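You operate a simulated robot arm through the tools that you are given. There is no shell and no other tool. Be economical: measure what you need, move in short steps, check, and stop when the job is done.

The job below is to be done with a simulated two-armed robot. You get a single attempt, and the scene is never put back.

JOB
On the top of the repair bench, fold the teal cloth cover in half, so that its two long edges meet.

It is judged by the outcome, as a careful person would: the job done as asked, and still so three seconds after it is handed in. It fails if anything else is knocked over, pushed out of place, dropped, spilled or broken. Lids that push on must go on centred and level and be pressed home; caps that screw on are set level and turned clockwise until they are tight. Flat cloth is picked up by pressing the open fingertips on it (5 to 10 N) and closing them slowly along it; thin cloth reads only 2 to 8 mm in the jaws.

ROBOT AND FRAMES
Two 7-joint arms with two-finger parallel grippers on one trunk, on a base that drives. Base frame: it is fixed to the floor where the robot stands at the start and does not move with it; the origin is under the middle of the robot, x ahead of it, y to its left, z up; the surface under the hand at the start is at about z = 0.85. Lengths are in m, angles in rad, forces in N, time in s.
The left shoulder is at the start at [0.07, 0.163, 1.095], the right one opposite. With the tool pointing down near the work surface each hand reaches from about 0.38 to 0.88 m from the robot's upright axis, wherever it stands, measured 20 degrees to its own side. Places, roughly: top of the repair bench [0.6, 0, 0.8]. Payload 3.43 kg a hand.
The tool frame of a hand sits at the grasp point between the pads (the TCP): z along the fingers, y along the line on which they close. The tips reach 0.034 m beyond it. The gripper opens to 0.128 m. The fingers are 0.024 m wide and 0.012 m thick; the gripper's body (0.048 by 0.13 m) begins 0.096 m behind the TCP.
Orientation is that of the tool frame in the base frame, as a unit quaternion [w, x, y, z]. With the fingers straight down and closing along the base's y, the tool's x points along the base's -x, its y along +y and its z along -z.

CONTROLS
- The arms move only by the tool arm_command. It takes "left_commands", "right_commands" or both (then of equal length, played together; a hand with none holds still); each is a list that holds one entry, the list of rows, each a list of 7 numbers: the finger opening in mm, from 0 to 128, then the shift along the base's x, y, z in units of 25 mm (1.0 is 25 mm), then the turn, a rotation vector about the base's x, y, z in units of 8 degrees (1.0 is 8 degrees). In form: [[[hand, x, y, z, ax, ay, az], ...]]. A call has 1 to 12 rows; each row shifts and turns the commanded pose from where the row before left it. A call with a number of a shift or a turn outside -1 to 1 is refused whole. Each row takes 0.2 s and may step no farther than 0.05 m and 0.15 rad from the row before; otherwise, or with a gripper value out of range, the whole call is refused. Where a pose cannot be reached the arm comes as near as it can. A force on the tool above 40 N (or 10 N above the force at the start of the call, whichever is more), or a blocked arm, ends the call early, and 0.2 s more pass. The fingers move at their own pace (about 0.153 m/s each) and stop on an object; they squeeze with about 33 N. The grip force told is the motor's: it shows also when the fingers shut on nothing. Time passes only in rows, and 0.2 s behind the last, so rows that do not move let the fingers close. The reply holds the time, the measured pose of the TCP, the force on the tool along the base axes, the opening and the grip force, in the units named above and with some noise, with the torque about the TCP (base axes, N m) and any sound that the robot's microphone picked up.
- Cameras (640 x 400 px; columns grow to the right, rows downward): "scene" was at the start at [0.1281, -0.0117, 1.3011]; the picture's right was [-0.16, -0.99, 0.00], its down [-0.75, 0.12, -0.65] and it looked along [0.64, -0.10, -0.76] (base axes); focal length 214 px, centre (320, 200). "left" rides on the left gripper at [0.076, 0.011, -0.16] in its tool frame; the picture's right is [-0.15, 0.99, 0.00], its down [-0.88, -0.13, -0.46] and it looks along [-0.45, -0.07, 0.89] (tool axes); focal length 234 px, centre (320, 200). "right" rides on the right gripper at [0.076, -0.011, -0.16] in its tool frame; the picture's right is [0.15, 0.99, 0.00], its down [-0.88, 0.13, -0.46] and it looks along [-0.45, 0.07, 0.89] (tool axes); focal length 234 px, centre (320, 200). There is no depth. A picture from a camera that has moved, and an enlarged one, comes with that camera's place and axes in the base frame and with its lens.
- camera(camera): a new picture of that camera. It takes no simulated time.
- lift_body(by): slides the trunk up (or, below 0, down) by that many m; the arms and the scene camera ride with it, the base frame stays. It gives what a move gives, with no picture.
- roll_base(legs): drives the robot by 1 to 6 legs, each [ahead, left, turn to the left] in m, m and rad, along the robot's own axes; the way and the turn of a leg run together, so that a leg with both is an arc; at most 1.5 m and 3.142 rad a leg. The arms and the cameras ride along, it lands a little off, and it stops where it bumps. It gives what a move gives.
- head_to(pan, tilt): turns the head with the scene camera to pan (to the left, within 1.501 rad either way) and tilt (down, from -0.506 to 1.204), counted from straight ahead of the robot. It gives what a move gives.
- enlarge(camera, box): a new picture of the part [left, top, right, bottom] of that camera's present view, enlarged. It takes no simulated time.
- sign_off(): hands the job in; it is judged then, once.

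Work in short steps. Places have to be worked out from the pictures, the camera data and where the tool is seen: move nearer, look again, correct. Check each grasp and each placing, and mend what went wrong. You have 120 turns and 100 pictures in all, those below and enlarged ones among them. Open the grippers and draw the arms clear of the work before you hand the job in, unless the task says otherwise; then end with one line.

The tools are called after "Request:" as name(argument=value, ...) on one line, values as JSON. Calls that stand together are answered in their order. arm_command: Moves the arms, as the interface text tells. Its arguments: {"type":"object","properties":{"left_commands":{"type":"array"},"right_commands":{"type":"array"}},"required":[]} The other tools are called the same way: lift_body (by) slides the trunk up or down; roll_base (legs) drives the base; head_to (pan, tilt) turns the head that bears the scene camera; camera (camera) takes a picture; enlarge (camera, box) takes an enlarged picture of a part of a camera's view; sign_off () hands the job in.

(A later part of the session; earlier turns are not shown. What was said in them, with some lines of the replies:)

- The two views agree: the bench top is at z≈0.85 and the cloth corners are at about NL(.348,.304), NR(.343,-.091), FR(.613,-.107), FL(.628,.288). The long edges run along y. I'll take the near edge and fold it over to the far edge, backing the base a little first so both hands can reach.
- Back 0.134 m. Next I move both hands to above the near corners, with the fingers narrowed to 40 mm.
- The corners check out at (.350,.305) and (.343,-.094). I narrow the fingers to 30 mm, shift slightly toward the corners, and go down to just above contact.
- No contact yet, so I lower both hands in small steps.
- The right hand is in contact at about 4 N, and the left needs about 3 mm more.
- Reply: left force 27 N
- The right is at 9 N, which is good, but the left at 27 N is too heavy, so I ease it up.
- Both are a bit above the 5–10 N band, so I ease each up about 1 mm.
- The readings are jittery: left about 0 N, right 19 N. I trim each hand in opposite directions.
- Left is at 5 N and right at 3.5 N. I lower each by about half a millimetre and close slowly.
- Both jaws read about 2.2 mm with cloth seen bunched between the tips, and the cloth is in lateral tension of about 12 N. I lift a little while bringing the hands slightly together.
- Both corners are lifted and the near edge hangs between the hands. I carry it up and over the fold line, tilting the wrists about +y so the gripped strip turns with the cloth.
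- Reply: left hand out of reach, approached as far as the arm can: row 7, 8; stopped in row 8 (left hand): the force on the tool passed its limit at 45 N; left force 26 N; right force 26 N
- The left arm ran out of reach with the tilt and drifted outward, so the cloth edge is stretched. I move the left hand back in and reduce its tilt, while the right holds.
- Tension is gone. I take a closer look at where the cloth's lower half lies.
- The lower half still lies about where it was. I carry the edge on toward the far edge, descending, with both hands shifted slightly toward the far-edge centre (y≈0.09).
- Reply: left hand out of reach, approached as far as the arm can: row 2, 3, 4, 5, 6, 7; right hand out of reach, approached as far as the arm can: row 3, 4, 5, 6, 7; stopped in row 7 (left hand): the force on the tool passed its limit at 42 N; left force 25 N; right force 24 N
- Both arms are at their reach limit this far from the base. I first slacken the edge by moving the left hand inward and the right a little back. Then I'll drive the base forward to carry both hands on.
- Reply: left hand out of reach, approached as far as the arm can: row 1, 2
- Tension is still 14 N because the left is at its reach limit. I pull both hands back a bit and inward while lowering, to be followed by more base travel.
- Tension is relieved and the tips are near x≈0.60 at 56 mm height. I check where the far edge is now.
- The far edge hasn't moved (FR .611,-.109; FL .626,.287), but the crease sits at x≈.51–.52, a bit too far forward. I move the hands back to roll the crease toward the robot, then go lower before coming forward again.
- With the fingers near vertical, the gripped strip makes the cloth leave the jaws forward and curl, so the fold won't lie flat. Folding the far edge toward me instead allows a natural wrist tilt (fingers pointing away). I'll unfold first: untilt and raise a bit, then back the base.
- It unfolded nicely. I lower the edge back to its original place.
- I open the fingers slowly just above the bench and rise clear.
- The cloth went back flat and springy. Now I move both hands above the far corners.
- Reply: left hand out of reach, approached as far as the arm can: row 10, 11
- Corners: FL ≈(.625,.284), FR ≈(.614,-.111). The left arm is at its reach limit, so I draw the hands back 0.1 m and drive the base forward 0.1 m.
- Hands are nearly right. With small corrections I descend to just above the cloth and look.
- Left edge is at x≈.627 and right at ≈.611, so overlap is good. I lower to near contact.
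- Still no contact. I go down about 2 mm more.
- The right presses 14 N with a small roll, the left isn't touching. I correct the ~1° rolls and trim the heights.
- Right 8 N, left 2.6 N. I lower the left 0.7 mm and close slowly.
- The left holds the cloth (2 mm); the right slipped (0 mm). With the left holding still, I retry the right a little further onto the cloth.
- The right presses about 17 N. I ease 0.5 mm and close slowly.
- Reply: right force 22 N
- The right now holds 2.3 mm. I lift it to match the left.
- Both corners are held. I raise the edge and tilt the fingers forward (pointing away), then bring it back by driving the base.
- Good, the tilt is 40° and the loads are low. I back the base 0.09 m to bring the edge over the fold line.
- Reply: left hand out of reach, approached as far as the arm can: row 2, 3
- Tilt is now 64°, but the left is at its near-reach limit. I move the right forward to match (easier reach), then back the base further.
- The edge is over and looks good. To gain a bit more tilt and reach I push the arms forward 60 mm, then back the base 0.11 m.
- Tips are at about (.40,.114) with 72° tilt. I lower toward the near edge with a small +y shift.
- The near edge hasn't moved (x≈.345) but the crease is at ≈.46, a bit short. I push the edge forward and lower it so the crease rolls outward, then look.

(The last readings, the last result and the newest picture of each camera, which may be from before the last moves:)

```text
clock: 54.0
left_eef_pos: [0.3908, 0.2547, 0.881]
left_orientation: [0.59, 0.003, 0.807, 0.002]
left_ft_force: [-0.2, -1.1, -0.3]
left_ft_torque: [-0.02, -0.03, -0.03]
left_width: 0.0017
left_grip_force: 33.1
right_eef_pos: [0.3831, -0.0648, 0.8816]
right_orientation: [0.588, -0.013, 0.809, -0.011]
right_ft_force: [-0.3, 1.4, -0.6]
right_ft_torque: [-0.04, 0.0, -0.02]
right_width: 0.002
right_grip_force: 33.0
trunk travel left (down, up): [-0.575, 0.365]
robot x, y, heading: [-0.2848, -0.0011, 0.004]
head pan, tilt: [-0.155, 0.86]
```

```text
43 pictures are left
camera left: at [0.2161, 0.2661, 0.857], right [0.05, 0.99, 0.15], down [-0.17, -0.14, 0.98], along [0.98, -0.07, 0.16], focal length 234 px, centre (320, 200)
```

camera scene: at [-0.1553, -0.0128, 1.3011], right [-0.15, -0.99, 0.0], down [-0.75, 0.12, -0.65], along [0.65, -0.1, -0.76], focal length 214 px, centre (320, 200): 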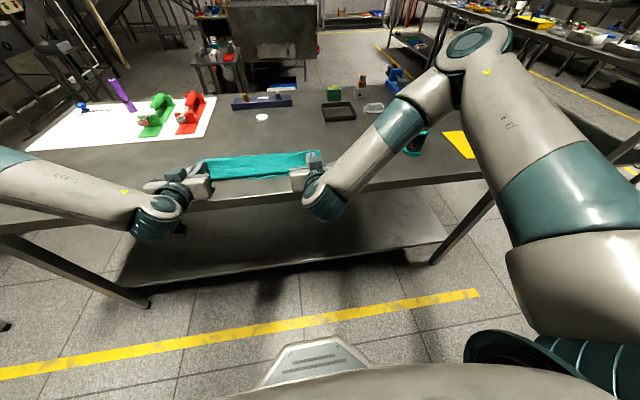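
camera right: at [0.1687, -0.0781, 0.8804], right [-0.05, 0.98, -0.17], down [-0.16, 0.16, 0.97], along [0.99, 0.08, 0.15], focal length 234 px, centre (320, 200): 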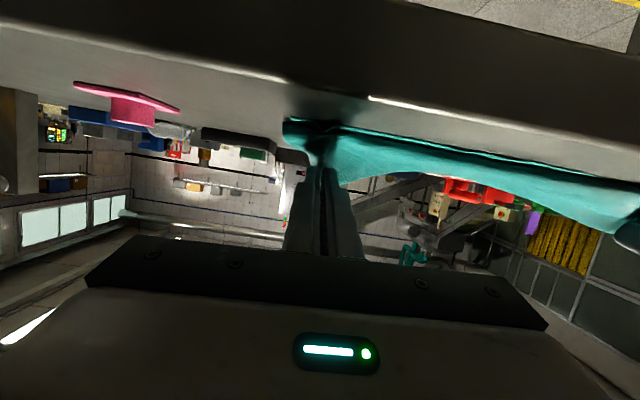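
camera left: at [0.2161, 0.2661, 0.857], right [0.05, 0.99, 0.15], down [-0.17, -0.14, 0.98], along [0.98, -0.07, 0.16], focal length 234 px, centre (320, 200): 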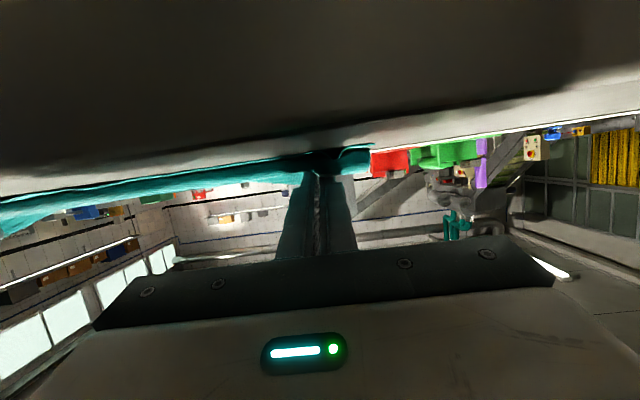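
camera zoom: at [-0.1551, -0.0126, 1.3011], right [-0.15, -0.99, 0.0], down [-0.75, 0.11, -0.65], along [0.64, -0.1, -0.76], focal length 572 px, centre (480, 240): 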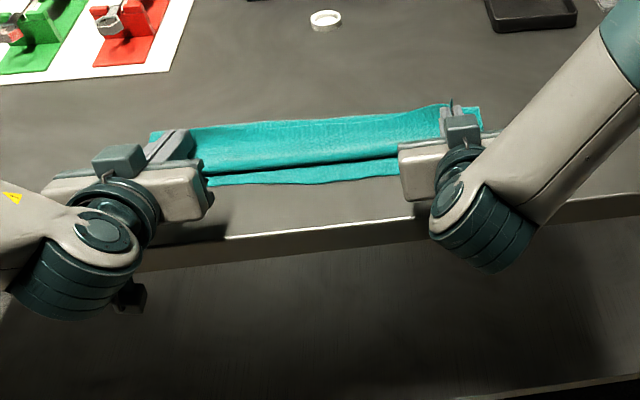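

The crease stays about the same and there is slack, so I pull the edge back to its landing place over the near edge.

Request:
arm_command(left_commands=[[[0, -0.65, 0, 0, 0, 0, 0], [0, -0.65, 0, 0, 0, 0, 0], [0, -0.65, 0, 0, 0, 0, 0], [0, 0, 0, 0, 0, 0, 0]]], right_commands=[[[0, -0.6, 0, 0, 0, 0, 0], [0, -0.6, 0, 0, 0, 0, 0], [0, -0.6, 0, 0, 0, 0, 0], [0, 0, 0, 0, 0, 0, 0]]])

Request:
enlarge(camera="scene", box=[140, 110, 380, 260])

Request:
camera(camera="left")

Request:
camera(camera="right")

```text
clock: 55.0
left_eef_pos: [0.3417, 0.2542, 0.8797]
left_orientation: [0.59, 0.003, 0.808, 0.002]
left_ft_force: [0.8, -0.3, -1.0]
left_ft_torque: [0.0, -0.01, 0.01]
left_width: 0.0021
left_grip_force: 33.0
right_eef_pos: [0.3373, -0.0634, 0.8812]
right_orientation: [0.588, -0.012, 0.809, -0.012]
right_ft_force: [-1.3, 1.2, -0.4]
right_ft_torque: [0.01, 0.0, 0.0]
right_width: 0.0019
right_grip_force: 33.2
trunk travel left (down, up): [-0.575, 0.365]
robot x, y, heading: [-0.2846, -0.0042, 0.003]
head pan, tilt: [-0.155, 0.86]
```

```text
2.67 times, centred on (260, 185) of scene
camera zoom: at [-0.1548, -0.0125, 1.301], right [-0.15, -0.99, 0.0], down [-0.75, 0.11, -0.65], along [0.64, -0.1, -0.76], focal length 572 px, centre (480, 240)
```

zoom: 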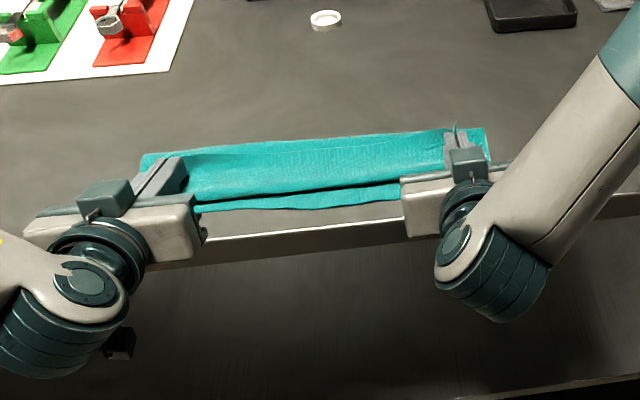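

```text
41 pictures are left
camera left: at [0.1677, 0.2656, 0.8564], right [0.05, 0.99, 0.15], down [-0.17, -0.14, 0.98], along [0.98, -0.07, 0.16], focal length 234 px, centre (320, 200)
```

left: 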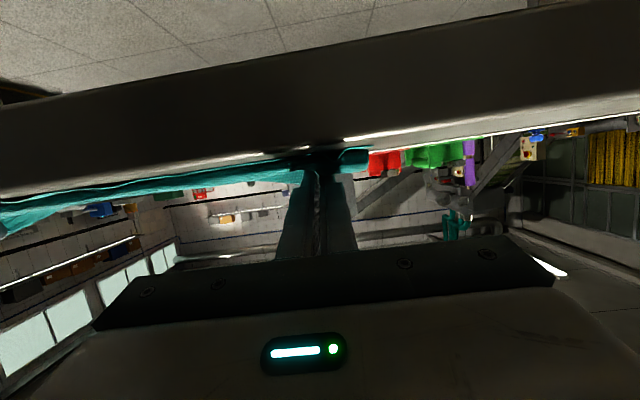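

```text
40 pictures are left
camera right: at [0.1627, -0.0776, 0.8595], right [-0.05, 0.98, -0.17], down [-0.16, 0.16, 0.97], along [0.99, 0.08, 0.15], focal length 234 px, centre (320, 200)
```

right: 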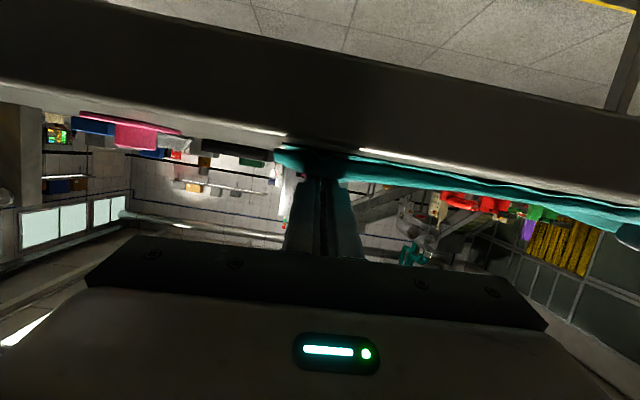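

The whole cloth slid back about 40 mm with it (near edge now ≈.306), and the top edge is still short of the bottom edge. I lift slightly, move back 25 mm over the slack, and lower again.

Request:
arm_command(left_commands=[[[0, 0, 0, 0.8, 0, 0, 0], [0, -0.5, 0, 0.2, 0, 0, 0], [0, -0.5, 0, -0.2, 0, 0, 0], [0, 0, 0, 0, 0, 0, 0]]], right_commands=[[[0, 0, 0, 0.8, 0, 0, 0], [0, -0.5, 0, 0.2, 0, 0, 0], [0, -0.5, 0, -0.2, 0, 0, 0], [0, 0, 0, 0, 0, 0, 0]]])

Request:
enlarge(camera="scene", box=[140, 110, 380, 260])

Request:
camera(camera="right")

```text
clock: 56.0
left_eef_pos: [0.3165, 0.2552, 0.9007]
left_orientation: [0.591, 0.004, 0.807, 0.001]
left_ft_force: [-0.1, 0.2, -0.3]
left_ft_torque: [-0.02, 0.0, -0.01]
left_width: 0.0021
left_grip_force: 32.9
right_eef_pos: [0.3122, -0.064, 0.9009]
right_orientation: [0.588, -0.013, 0.808, -0.011]
right_ft_force: [0.0, 0.1, -0.5]
right_ft_torque: [0.0, 0.01, -0.01]
right_width: 0.002
right_grip_force: 32.9
trunk travel left (down, up): [-0.575, 0.365]
robot x, y, heading: [-0.2835, -0.0016, 0.005]
head pan, tilt: [-0.155, 0.86]
```

```text
2.67 times, centred on (260, 185) of scene
camera zoom: at [-0.1551, -0.0123, 1.3011], right [-0.15, -0.99, 0.0], down [-0.75, 0.11, -0.65], along [0.64, -0.1, -0.76], focal length 572 px, centre (480, 240)
```

zoom: 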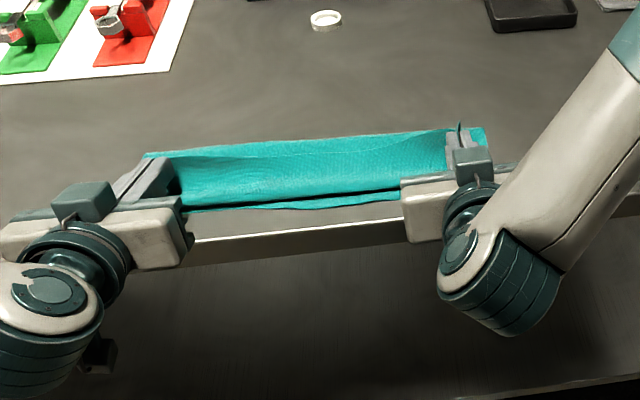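

```text
38 pictures are left
camera right: at [0.138, -0.0781, 0.8799], right [-0.05, 0.98, -0.17], down [-0.16, 0.16, 0.97], along [0.99, 0.08, 0.15], focal length 234 px, centre (320, 200)
```

right: 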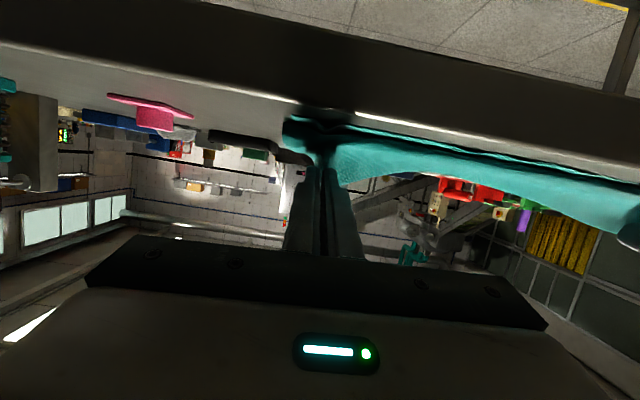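

The bottom edge stays put at x≈.311 on the left and ≈.297 on the right. I bring the tips a little further back and down, then check.

Request:
arm_command(left_commands=[[[0, -0.3, 0, -0.1, 0, 0, 0], [0, -0.2, 0, -0.3, 0, 0, 0], [0, 0, 0, -0.4, 0, 0, 0], [0, 0, 0, 0, 0, 0, 0]]], right_commands=[[[0, -0.5, 0, -0.1, 0, 0, 0], [0, -0.3, 0, -0.3, 0, 0, 0], [0, 0, 0, -0.4, 0, 0, 0], [0, 0, 0, 0, 0, 0, 0]]])

Request:
enlarge(camera="scene", box=[140, 110, 380, 260])

```text
clock: 57.0
left_eef_pos: [0.3022, 0.256, 0.8807]
left_orientation: [0.59, 0.003, 0.807, 0.001]
left_ft_force: [0.0, -1.0, 0.1]
left_ft_torque: [0.0, 0.01, -0.03]
left_width: 0.0021
left_grip_force: 32.9
right_eef_pos: [0.2922, -0.0633, 0.8823]
right_orientation: [0.588, -0.012, 0.809, -0.012]
right_ft_force: [0.3, -0.1, 0.5]
right_ft_torque: [0.01, 0.04, 0.0]
right_width: 0.002
right_grip_force: 32.9
trunk travel left (down, up): [-0.575, 0.365]
robot x, y, heading: [-0.2837, -0.0017, 0.003]
head pan, tilt: [-0.155, 0.86]
```

```text
2.67 times, centred on (260, 185) of scene
camera zoom: at [-0.1554, -0.0121, 1.3011], right [-0.15, -0.99, 0.0], down [-0.75, 0.11, -0.65], along [0.65, -0.1, -0.76], focal length 572 px, centre (480, 240)
```

zoom: 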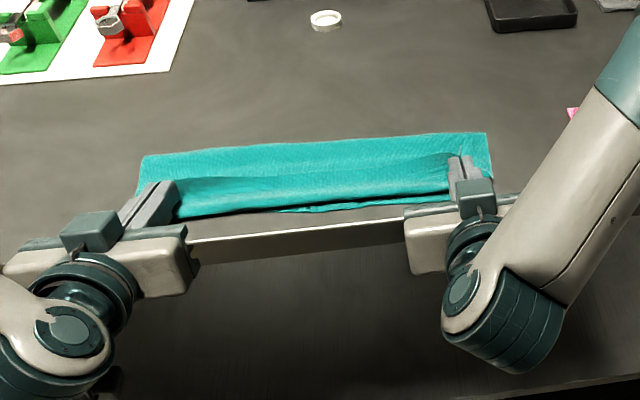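

This looks good: the top edge lies nearly on the bottom edge. I open the fingers slowly and withdraw along the finger direction.

Request:
arm_command(left_commands=[[[5, 0, 0, 0, 0, 0, 0], [12, 0, 0, 0, 0, 0, 0], [20, 0, 0, 0, 0, 0, 0], [28, 0, 0, 0, 0, 0, 0], [28, -0.9, 0, 0.35, 0, 0, 0], [28, -0.9, 0, 0.35, 0, 0, 0], [28, -0.9, 0, 0.4, 0, 0, 0], [28, -0.9, 0, 0.5, 0, 0, 0], [28, 0, 0, 0, 0, 0, 0]]], right_commands=[[[5, 0, 0, 0, 0, 0, 0], [12, 0, 0, 0, 0, 0, 0], [20, 0, 0, 0, 0, 0, 0], [28, 0, 0, 0, 0, 0, 0], [28, -0.9, 0, 0.35, 0, 0, 0], [28, -0.9, 0, 0.35, 0, 0, 0], [28, -0.9, 0, 0.4, 0, 0, 0], [28, -0.9, 0, 0.5, 0, 0, 0], [28, 0, 0, 0, 0, 0, 0]]])

Request:
enlarge(camera="scene", box=[140, 110, 380, 260])

```text
clock: 59.0
left_eef_pos: [0.2908, 0.2554, 0.8869]
left_orientation: [0.591, 0.004, 0.807, 0.002]
left_ft_force: [0.5, 0.6, 0.5]
left_ft_torque: [0.03, 0.01, 0.01]
left_width: 0.0279
left_grip_force: 0.0
left hand out of reach, approached as far as the arm can: row 5, 6, 7, 8
right_eef_pos: [0.2253, -0.044, 0.9089]
right_orientation: [0.587, -0.012, 0.809, -0.012]
right_ft_force: [0.6, -0.1, 1.1]
right_ft_torque: [0.01, 0.01, 0.02]
right_width: 0.028
right_grip_force: 0.1
right hand out of reach, approached as far as the arm can: row 7, 8
trunk travel left (down, up): [-0.575, 0.365]
robot x, y, heading: [-0.2849, -0.0002, 0.001]
head pan, tilt: [-0.155, 0.86]
```

```text
2.67 times, centred on (260, 185) of scene
camera zoom: at [-0.1548, -0.013, 1.301], right [-0.15, -0.99, 0.0], down [-0.75, 0.12, -0.65], along [0.64, -0.1, -0.76], focal length 572 px, centre (480, 240)
```

zoom: 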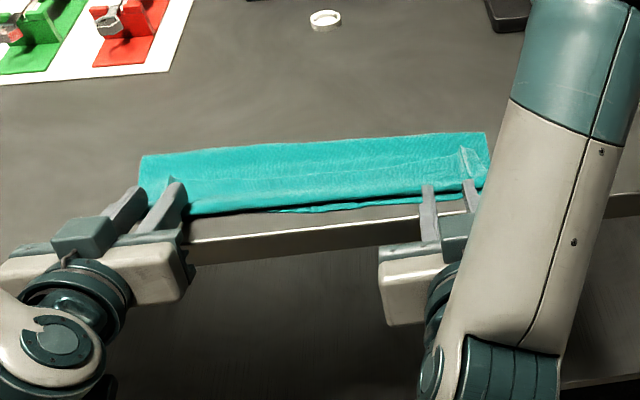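

Right released cleanly; the left is at its near-reach limit, so I back the base to draw it clear.

Request:
roll_base(legs=[[-0.12, 0, 0]])

Request:
arm_command(left_commands=[[[28, 0, 0, 0.9, 0, 0, 0], [28, 0, 0, 0.9, 0, 0, 0], [28, 0, 0, 0.9, 0, 1, 0], [28, 0, 0, 0.9, 0, 1, 0], [28, 0, 0, 0.5, 0, 1, 0], [28, 0, 0, 0.5, 0, 1, 0], [28, 0, 0, 0, 0, 1, 0], [28, 0, 0, 0, 0, 1, 0], [28, 0, 0, 0, 0, 1, 0]]], right_commands=[[[28, 0, 0, 0.6, 0, 0, 0], [28, 0, 0, 0.8, 0, 0, 0], [28, 0, 0, 0.6, 0, 1, 0], [28, 0, 0, 0.5, 0, 1, 0], [28, 0, 0, 0.5, 0, 1, 0], [28, 0, 0, 0.5, 0, 1, 0], [28, 0, 0, 0, 0, 1, 0], [28, 0, 0, 0, 0, 1, 0], [28, 0, 0, 0, 0, 1, 0]]])

Request:
camera(camera="scene")

Request:
camera(camera="left")

Request:
camera(camera="right")

```text
clock: 60.2
left_eef_pos: [0.1718, 0.2544, 0.8871]
left_orientation: [0.591, 0.004, 0.807, 0.001]
left_ft_force: [-0.7, 0.0, -0.4]
left_ft_torque: [-0.03, 0.01, 0.02]
left_width: 0.0281
left_grip_force: 0.0
right_eef_pos: [0.1044, -0.0456, 0.9107]
right_orientation: [0.588, -0.011, 0.809, -0.013]
right_ft_force: [-0.4, 0.2, -0.4]
right_ft_torque: [-0.01, -0.01, -0.01]
right_width: 0.0279
right_grip_force: 0.1
trunk travel left (down, up): [-0.575, 0.365]
robot x, y, heading: [-0.3988, 0.0009, 0.004]
head pan, tilt: [-0.155, 0.86]
```

```text
clock: 62.2
left_eef_pos: [0.1866, 0.2554, 0.9968]
left_orientation: [0.141, 0.004, 0.99, -0.002]
left_ft_force: [-0.4, 0.4, 0.7]
left_ft_torque: [0.0, 0.07, 0.0]
left_width: 0.0281
left_grip_force: 0.0
left hand out of reach, approached as far as the arm can: row 1, 2
right_eef_pos: [0.114, -0.0397, 0.9927]
right_orientation: [0.138, -0.016, 0.99, -0.005]
right_ft_force: [0.0, -0.5, -0.6]
right_ft_torque: [-0.04, 0.01, -0.05]
right_width: 0.028
right_grip_force: 0.1
right hand out of reach, approached as far as the arm can: row 1, 2
trunk travel left (down, up): [-0.575, 0.365]
robot x, y, heading: [-0.4041, -0.0045, 0.004]
head pan, tilt: [-0.155, 0.86]
```

```text
35 pictures are left
camera scene: at [-0.2736, -0.0132, 1.3008], right [-0.15, -0.99, 0.0], down [-0.75, 0.12, -0.65], along [0.64, -0.1, -0.76], focal length 214 px, centre (320, 200)
```

scene: 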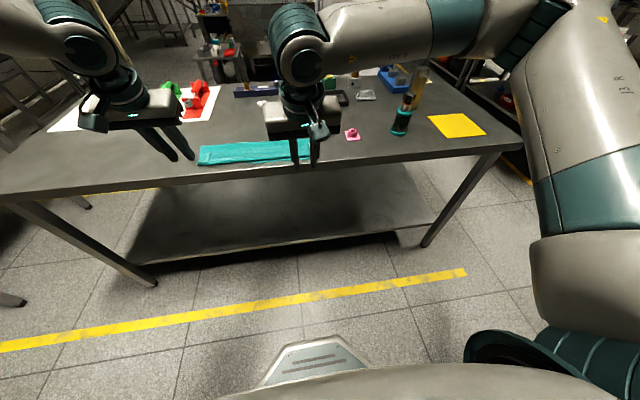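

```text
34 pictures are left
camera left: at [0.0705, 0.2659, 1.1286], right [0.15, 0.99, 0.04], down [0.72, -0.14, 0.68], along [0.68, -0.07, -0.73], focal length 234 px, centre (320, 200)
```

left: 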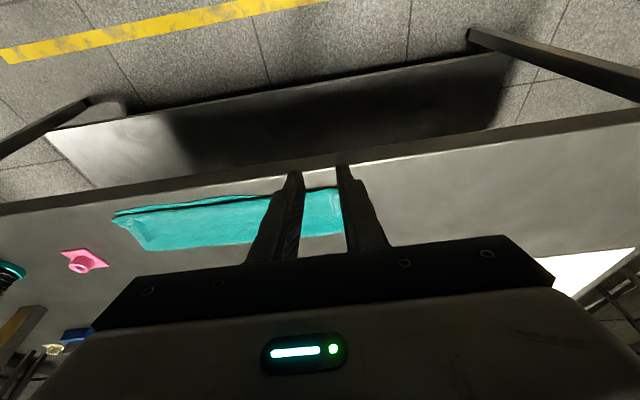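

```text
33 pictures are left
camera right: at [-0.0017, -0.0525, 1.1271], right [-0.17, 0.98, -0.05], down [0.72, 0.16, 0.68], along [0.67, 0.08, -0.73], focal length 234 px, centre (320, 200)
```

right: 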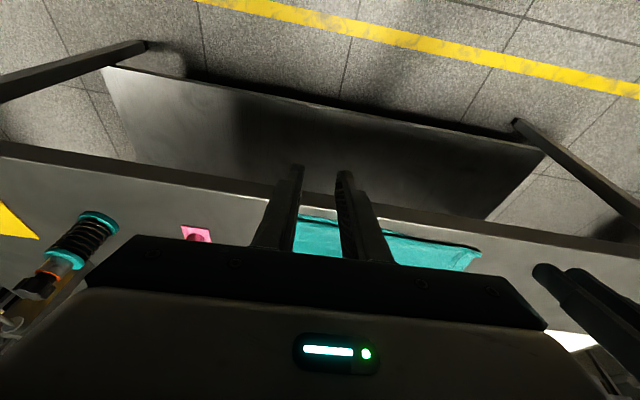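

Both hands are clear. I take enlarged views of the fold.

Request:
enlarge(camera="left", box=[100, 160, 360, 260])

Request:
enlarge(camera="scene", box=[180, 120, 340, 190])

```text
2.46 times, centred on (230, 210) of left
camera zoom: at [0.0705, 0.2659, 1.1286], right [0.15, 0.99, 0.04], down [0.72, -0.14, 0.68], along [0.68, -0.07, -0.73], focal length 576 px, centre (542, 175)
```

zoom: 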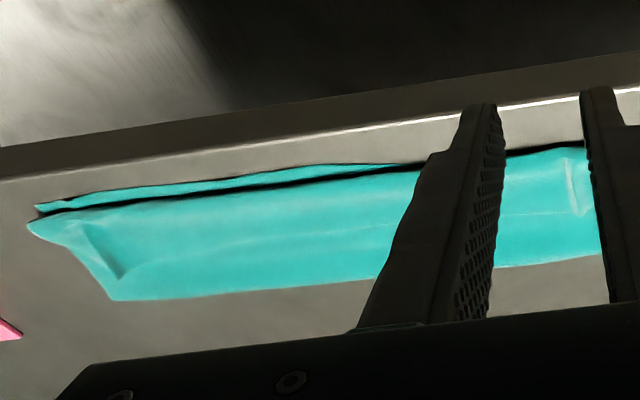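

```text
4.00 times, centred on (260, 155) of scene
camera zoom: at [-0.2736, -0.0132, 1.3008], right [-0.15, -0.99, 0.0], down [-0.75, 0.12, -0.65], along [0.64, -0.1, -0.76], focal length 858 px, centre (560, 380)
```

zoom: 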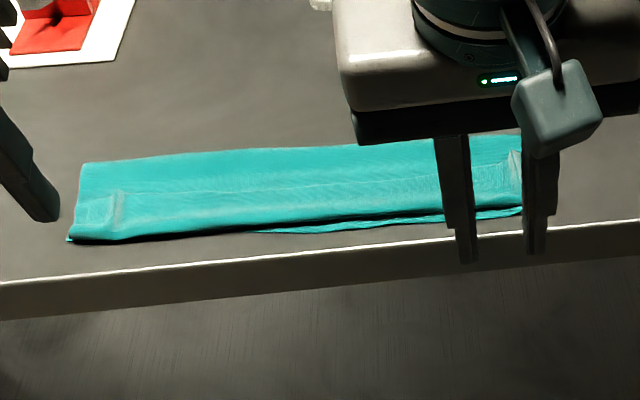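

The fold is nearly right; a thin strip of the lower layer shows at the right. I spread the hands, raise the trunk and drive nearer to measure from above.

Request:
arm_command(left_commands=[[[28, 0, 1, 0.5, 0, 0, 0], [28, 0, 1, 0.5, 0, 0, 0], [28, 0, 1, 0.5, 0, 0, 0], [28, 0, 1, 0.5, 0, 1, 0], [28, 0, 1, 0, 0, 1, 0]]], right_commands=[[[28, 0.5, -1, 0.5, 0, 0, 0], [28, 0.5, -1, 0.5, 0, 0, 0], [28, 0.5, -1, 0.5, 0, 0, 0], [28, 0.5, -1, 0.5, 0, 1, 0], [28, 0.5, -1, 0, 0, 1, 0]]])

Request:
lift_body(by=0.12)

Request:
roll_base(legs=[[0.25, 0, 0]])

Request:
head_to(pan=0.2, tilt=1.1)

Request:
camera(camera="scene")

```text
clock: 63.4
left_eef_pos: [0.187, 0.3811, 1.0471]
left_orientation: [0.001, 0.004, 1.0, -0.001]
left_ft_force: [-0.8, 0.7, 0.6]
left_ft_torque: [-0.02, -0.01, 0.04]
left_width: 0.028
left_grip_force: 0.1
right_eef_pos: [0.179, -0.1642, 1.0425]
right_orientation: [-0.001, -0.017, 1.0, -0.004]
right_ft_force: [0.1, -0.8, 1.2]
right_ft_torque: [0.01, 0.03, 0.02]
right_width: 0.028
right_grip_force: 0.1
trunk travel left (down, up): [-0.575, 0.365]
robot x, y, heading: [-0.4048, -0.0005, -0.002]
head pan, tilt: [-0.155, 0.86]
```

```text
clock: 64.9
left_eef_pos: [0.1855, 0.3802, 1.1674]
left_orientation: [0.002, 0.004, 1.0, -0.001]
left_ft_force: [0.1, -1.3, -1.1]
left_ft_torque: [0.03, 0.02, 0.0]
left_width: 0.0282
left_grip_force: 0.2
right_eef_pos: [0.1787, -0.164, 1.163]
right_orientation: [0.001, -0.017, 1.0, -0.004]
right_ft_force: [-0.2, 0.1, 0.7]
right_ft_torque: [0.01, 0.01, 0.03]
right_width: 0.0281
right_grip_force: 0.1
trunk travel left (down, up): [-0.695, 0.245]
robot x, y, heading: [-0.4025, -0.0007, 0.005]
head pan, tilt: [-0.155, 0.86]
```

```text
clock: 66.7
left_eef_pos: [0.4314, 0.386, 1.1677]
left_orientation: [0.004, 0.002, 1.0, -0.002]
left_ft_force: [0.2, 0.3, -0.3]
left_ft_torque: [0.02, -0.03, 0.0]
left_width: 0.028
left_grip_force: 0.1
right_eef_pos: [0.426, -0.1585, 1.1643]
right_orientation: [0.001, -0.02, 1.0, -0.004]
right_ft_force: [-0.3, 0.1, 0.2]
right_ft_torque: [0.01, 0.01, -0.02]
right_width: 0.0282
right_grip_force: 0.0
trunk travel left (down, up): [-0.695, 0.245]
robot x, y, heading: [-0.1558, 0.0003, 0.011]
head pan, tilt: [-0.155, 0.86]
```

```text
clock: 67.6
left_eef_pos: [0.4321, 0.3864, 1.1672]
left_orientation: [0.004, 0.0, 1.0, -0.002]
left_ft_force: [-0.4, 0.0, 0.4]
left_ft_torque: [-0.01, 0.0, -0.01]
left_width: 0.0279
left_grip_force: 0.1
right_eef_pos: [0.4281, -0.1579, 1.163]
right_orientation: [0.0, -0.02, 1.0, -0.003]
right_ft_force: [-0.6, -1.4, 0.2]
right_ft_torque: [0.0, -0.01, 0.01]
right_width: 0.028
right_grip_force: 0.0
trunk travel left (down, up): [-0.695, 0.245]
robot x, y, heading: [-0.1573, -0.003, 0.014]
head pan, tilt: [0.201, 1.1]
```

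```text
30 pictures are left
camera scene: at [-0.042, 0.0138, 1.4041], right [0.21, -0.98, 0.0], down [-0.87, -0.19, -0.45], along [0.44, 0.09, -0.89], focal length 214 px, centre (320, 200)
```

scene: 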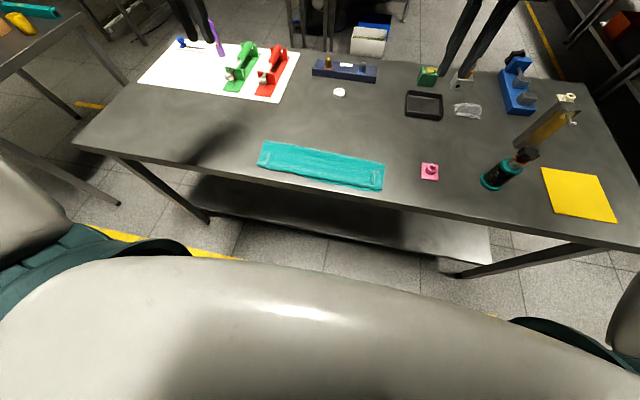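

Request:
enlarge(camera="scene", box=[248, 130, 398, 210])

Request:
enlarge(camera="right", box=[200, 0, 640, 250])

Request:
enlarge(camera="left", box=[0, 0, 440, 250])

```text
4.27 times, centred on (323, 170) of scene
camera zoom: at [-0.042, 0.0138, 1.4041], right [0.21, -0.98, 0.0], down [-0.87, -0.19, -0.45], along [0.44, 0.09, -0.89], focal length 915 px, centre (307, 328)
```

zoom: 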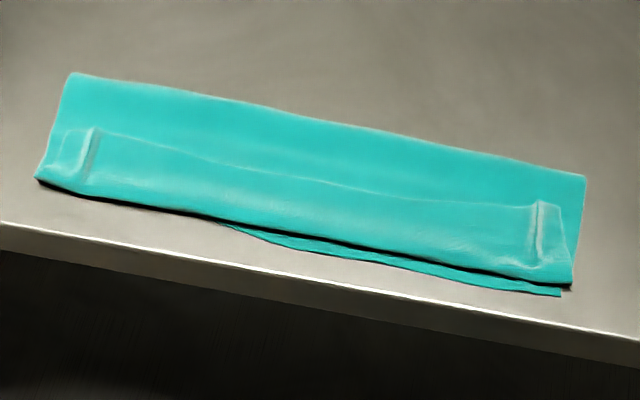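

```text
1.45 times, centred on (420, 125) of right
camera zoom: at [0.3521, -0.1719, 1.3241], right [-0.19, 0.98, -0.01], down [0.87, 0.17, 0.46], along [0.45, 0.08, -0.89], focal length 341 px, centre (174, 309)
```

zoom: 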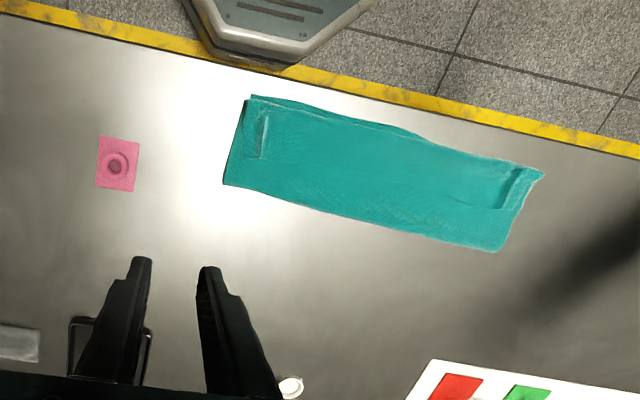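

```text
1.45 times, centred on (220, 125) of left
camera zoom: at [0.3555, 0.3967, 1.3269], right [0.15, 0.99, 0.0], down [0.88, -0.13, 0.46], along [0.46, -0.07, -0.89], focal length 341 px, centre (466, 309)
```

zoom: 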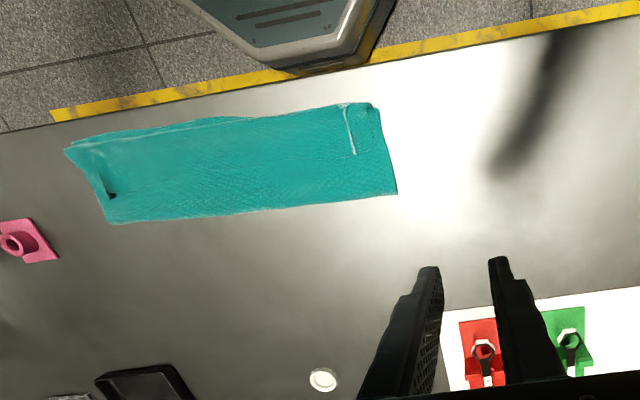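

The fold lies flat. The two long edges meet to within about 1 cm along the whole length, and nothing else has moved. I open both grippers fully, back away, and hand in.

Request:
arm_command(left_commands=[[[100, 0, 0, 0, 0, 0, 0], [100, 0, 0, 0, 0, 0, 0], [100, 0, 0, 0, 0, 0, 0]]], right_commands=[[[100, 0, 0, 0, 0, 0, 0], [100, 0, 0, 0, 0, 0, 0], [100, 0, 0, 0, 0, 0, 0]]])

Request:
roll_base(legs=[[-0.25, 0, 0]])

Request:
camera(camera="scene")

```text
clock: 68.4
left_eef_pos: [0.4307, 0.3861, 1.1672]
left_orientation: [0.004, 0.0, 1.0, -0.002]
left_ft_force: [-0.3, 0.6, -0.5]
left_ft_torque: [0.02, 0.01, 0.01]
left_width: 0.1001
left_grip_force: 0.1
right_eef_pos: [0.4278, -0.1585, 1.1636]
right_orientation: [0.001, -0.021, 1.0, -0.004]
right_ft_force: [-0.2, -0.3, 0.5]
right_ft_torque: [0.04, 0.01, -0.01]
right_width: 0.1001
right_grip_force: 0.1
trunk travel left (down, up): [-0.695, 0.245]
robot x, y, heading: [-0.1571, -0.0011, 0.009]
head pan, tilt: [0.201, 1.1]
```

```text
clock: 70.2
left_eef_pos: [0.1782, 0.3873, 1.1673]
left_orientation: [0.003, -0.003, 1.0, -0.002]
left_ft_force: [0.1, -0.2, 0.1]
left_ft_torque: [0.02, 0.01, -0.03]
left_width: 0.1002
left_grip_force: 0.1
right_eef_pos: [0.1769, -0.1565, 1.1621]
right_orientation: [0.0, -0.024, 1.0, -0.003]
right_ft_force: [-0.6, 1.0, 0.5]
right_ft_torque: [-0.02, -0.01, -0.03]
right_width: 0.1001
right_grip_force: 0.1
trunk travel left (down, up): [-0.695, 0.245]
robot x, y, heading: [-0.4092, -0.0013, 0.015]
head pan, tilt: [0.201, 1.1]
```

```text
26 pictures are left
camera scene: at [-0.2936, 0.0115, 1.404], right [0.22, -0.98, 0.0], down [-0.87, -0.19, -0.45], along [0.44, 0.1, -0.89], focal length 214 px, centre (320, 200)
```

scene: 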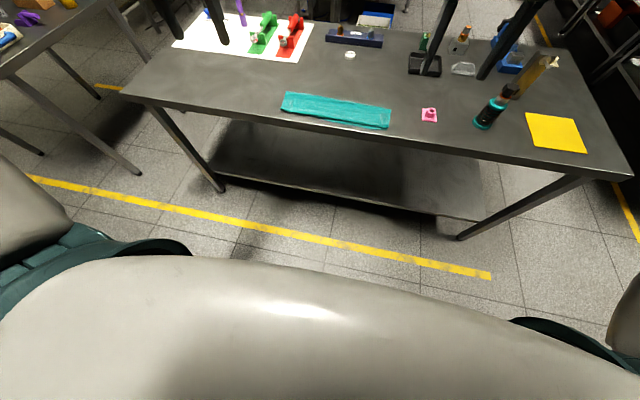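

The cloth is folded and stable, and the robot is clear of the bench. I hand in the job.

Request:
sign_off()

```text
The job is handed in.
```

The teal cloth cover is folded in half on the repair bench: its long edges meet to within about 1 cm (a thin strip of the lower layer shows on the right half), the folded cloth sits about 4 cm nearer the bench's front edge than where it started, and the pictures show nothing else moved.
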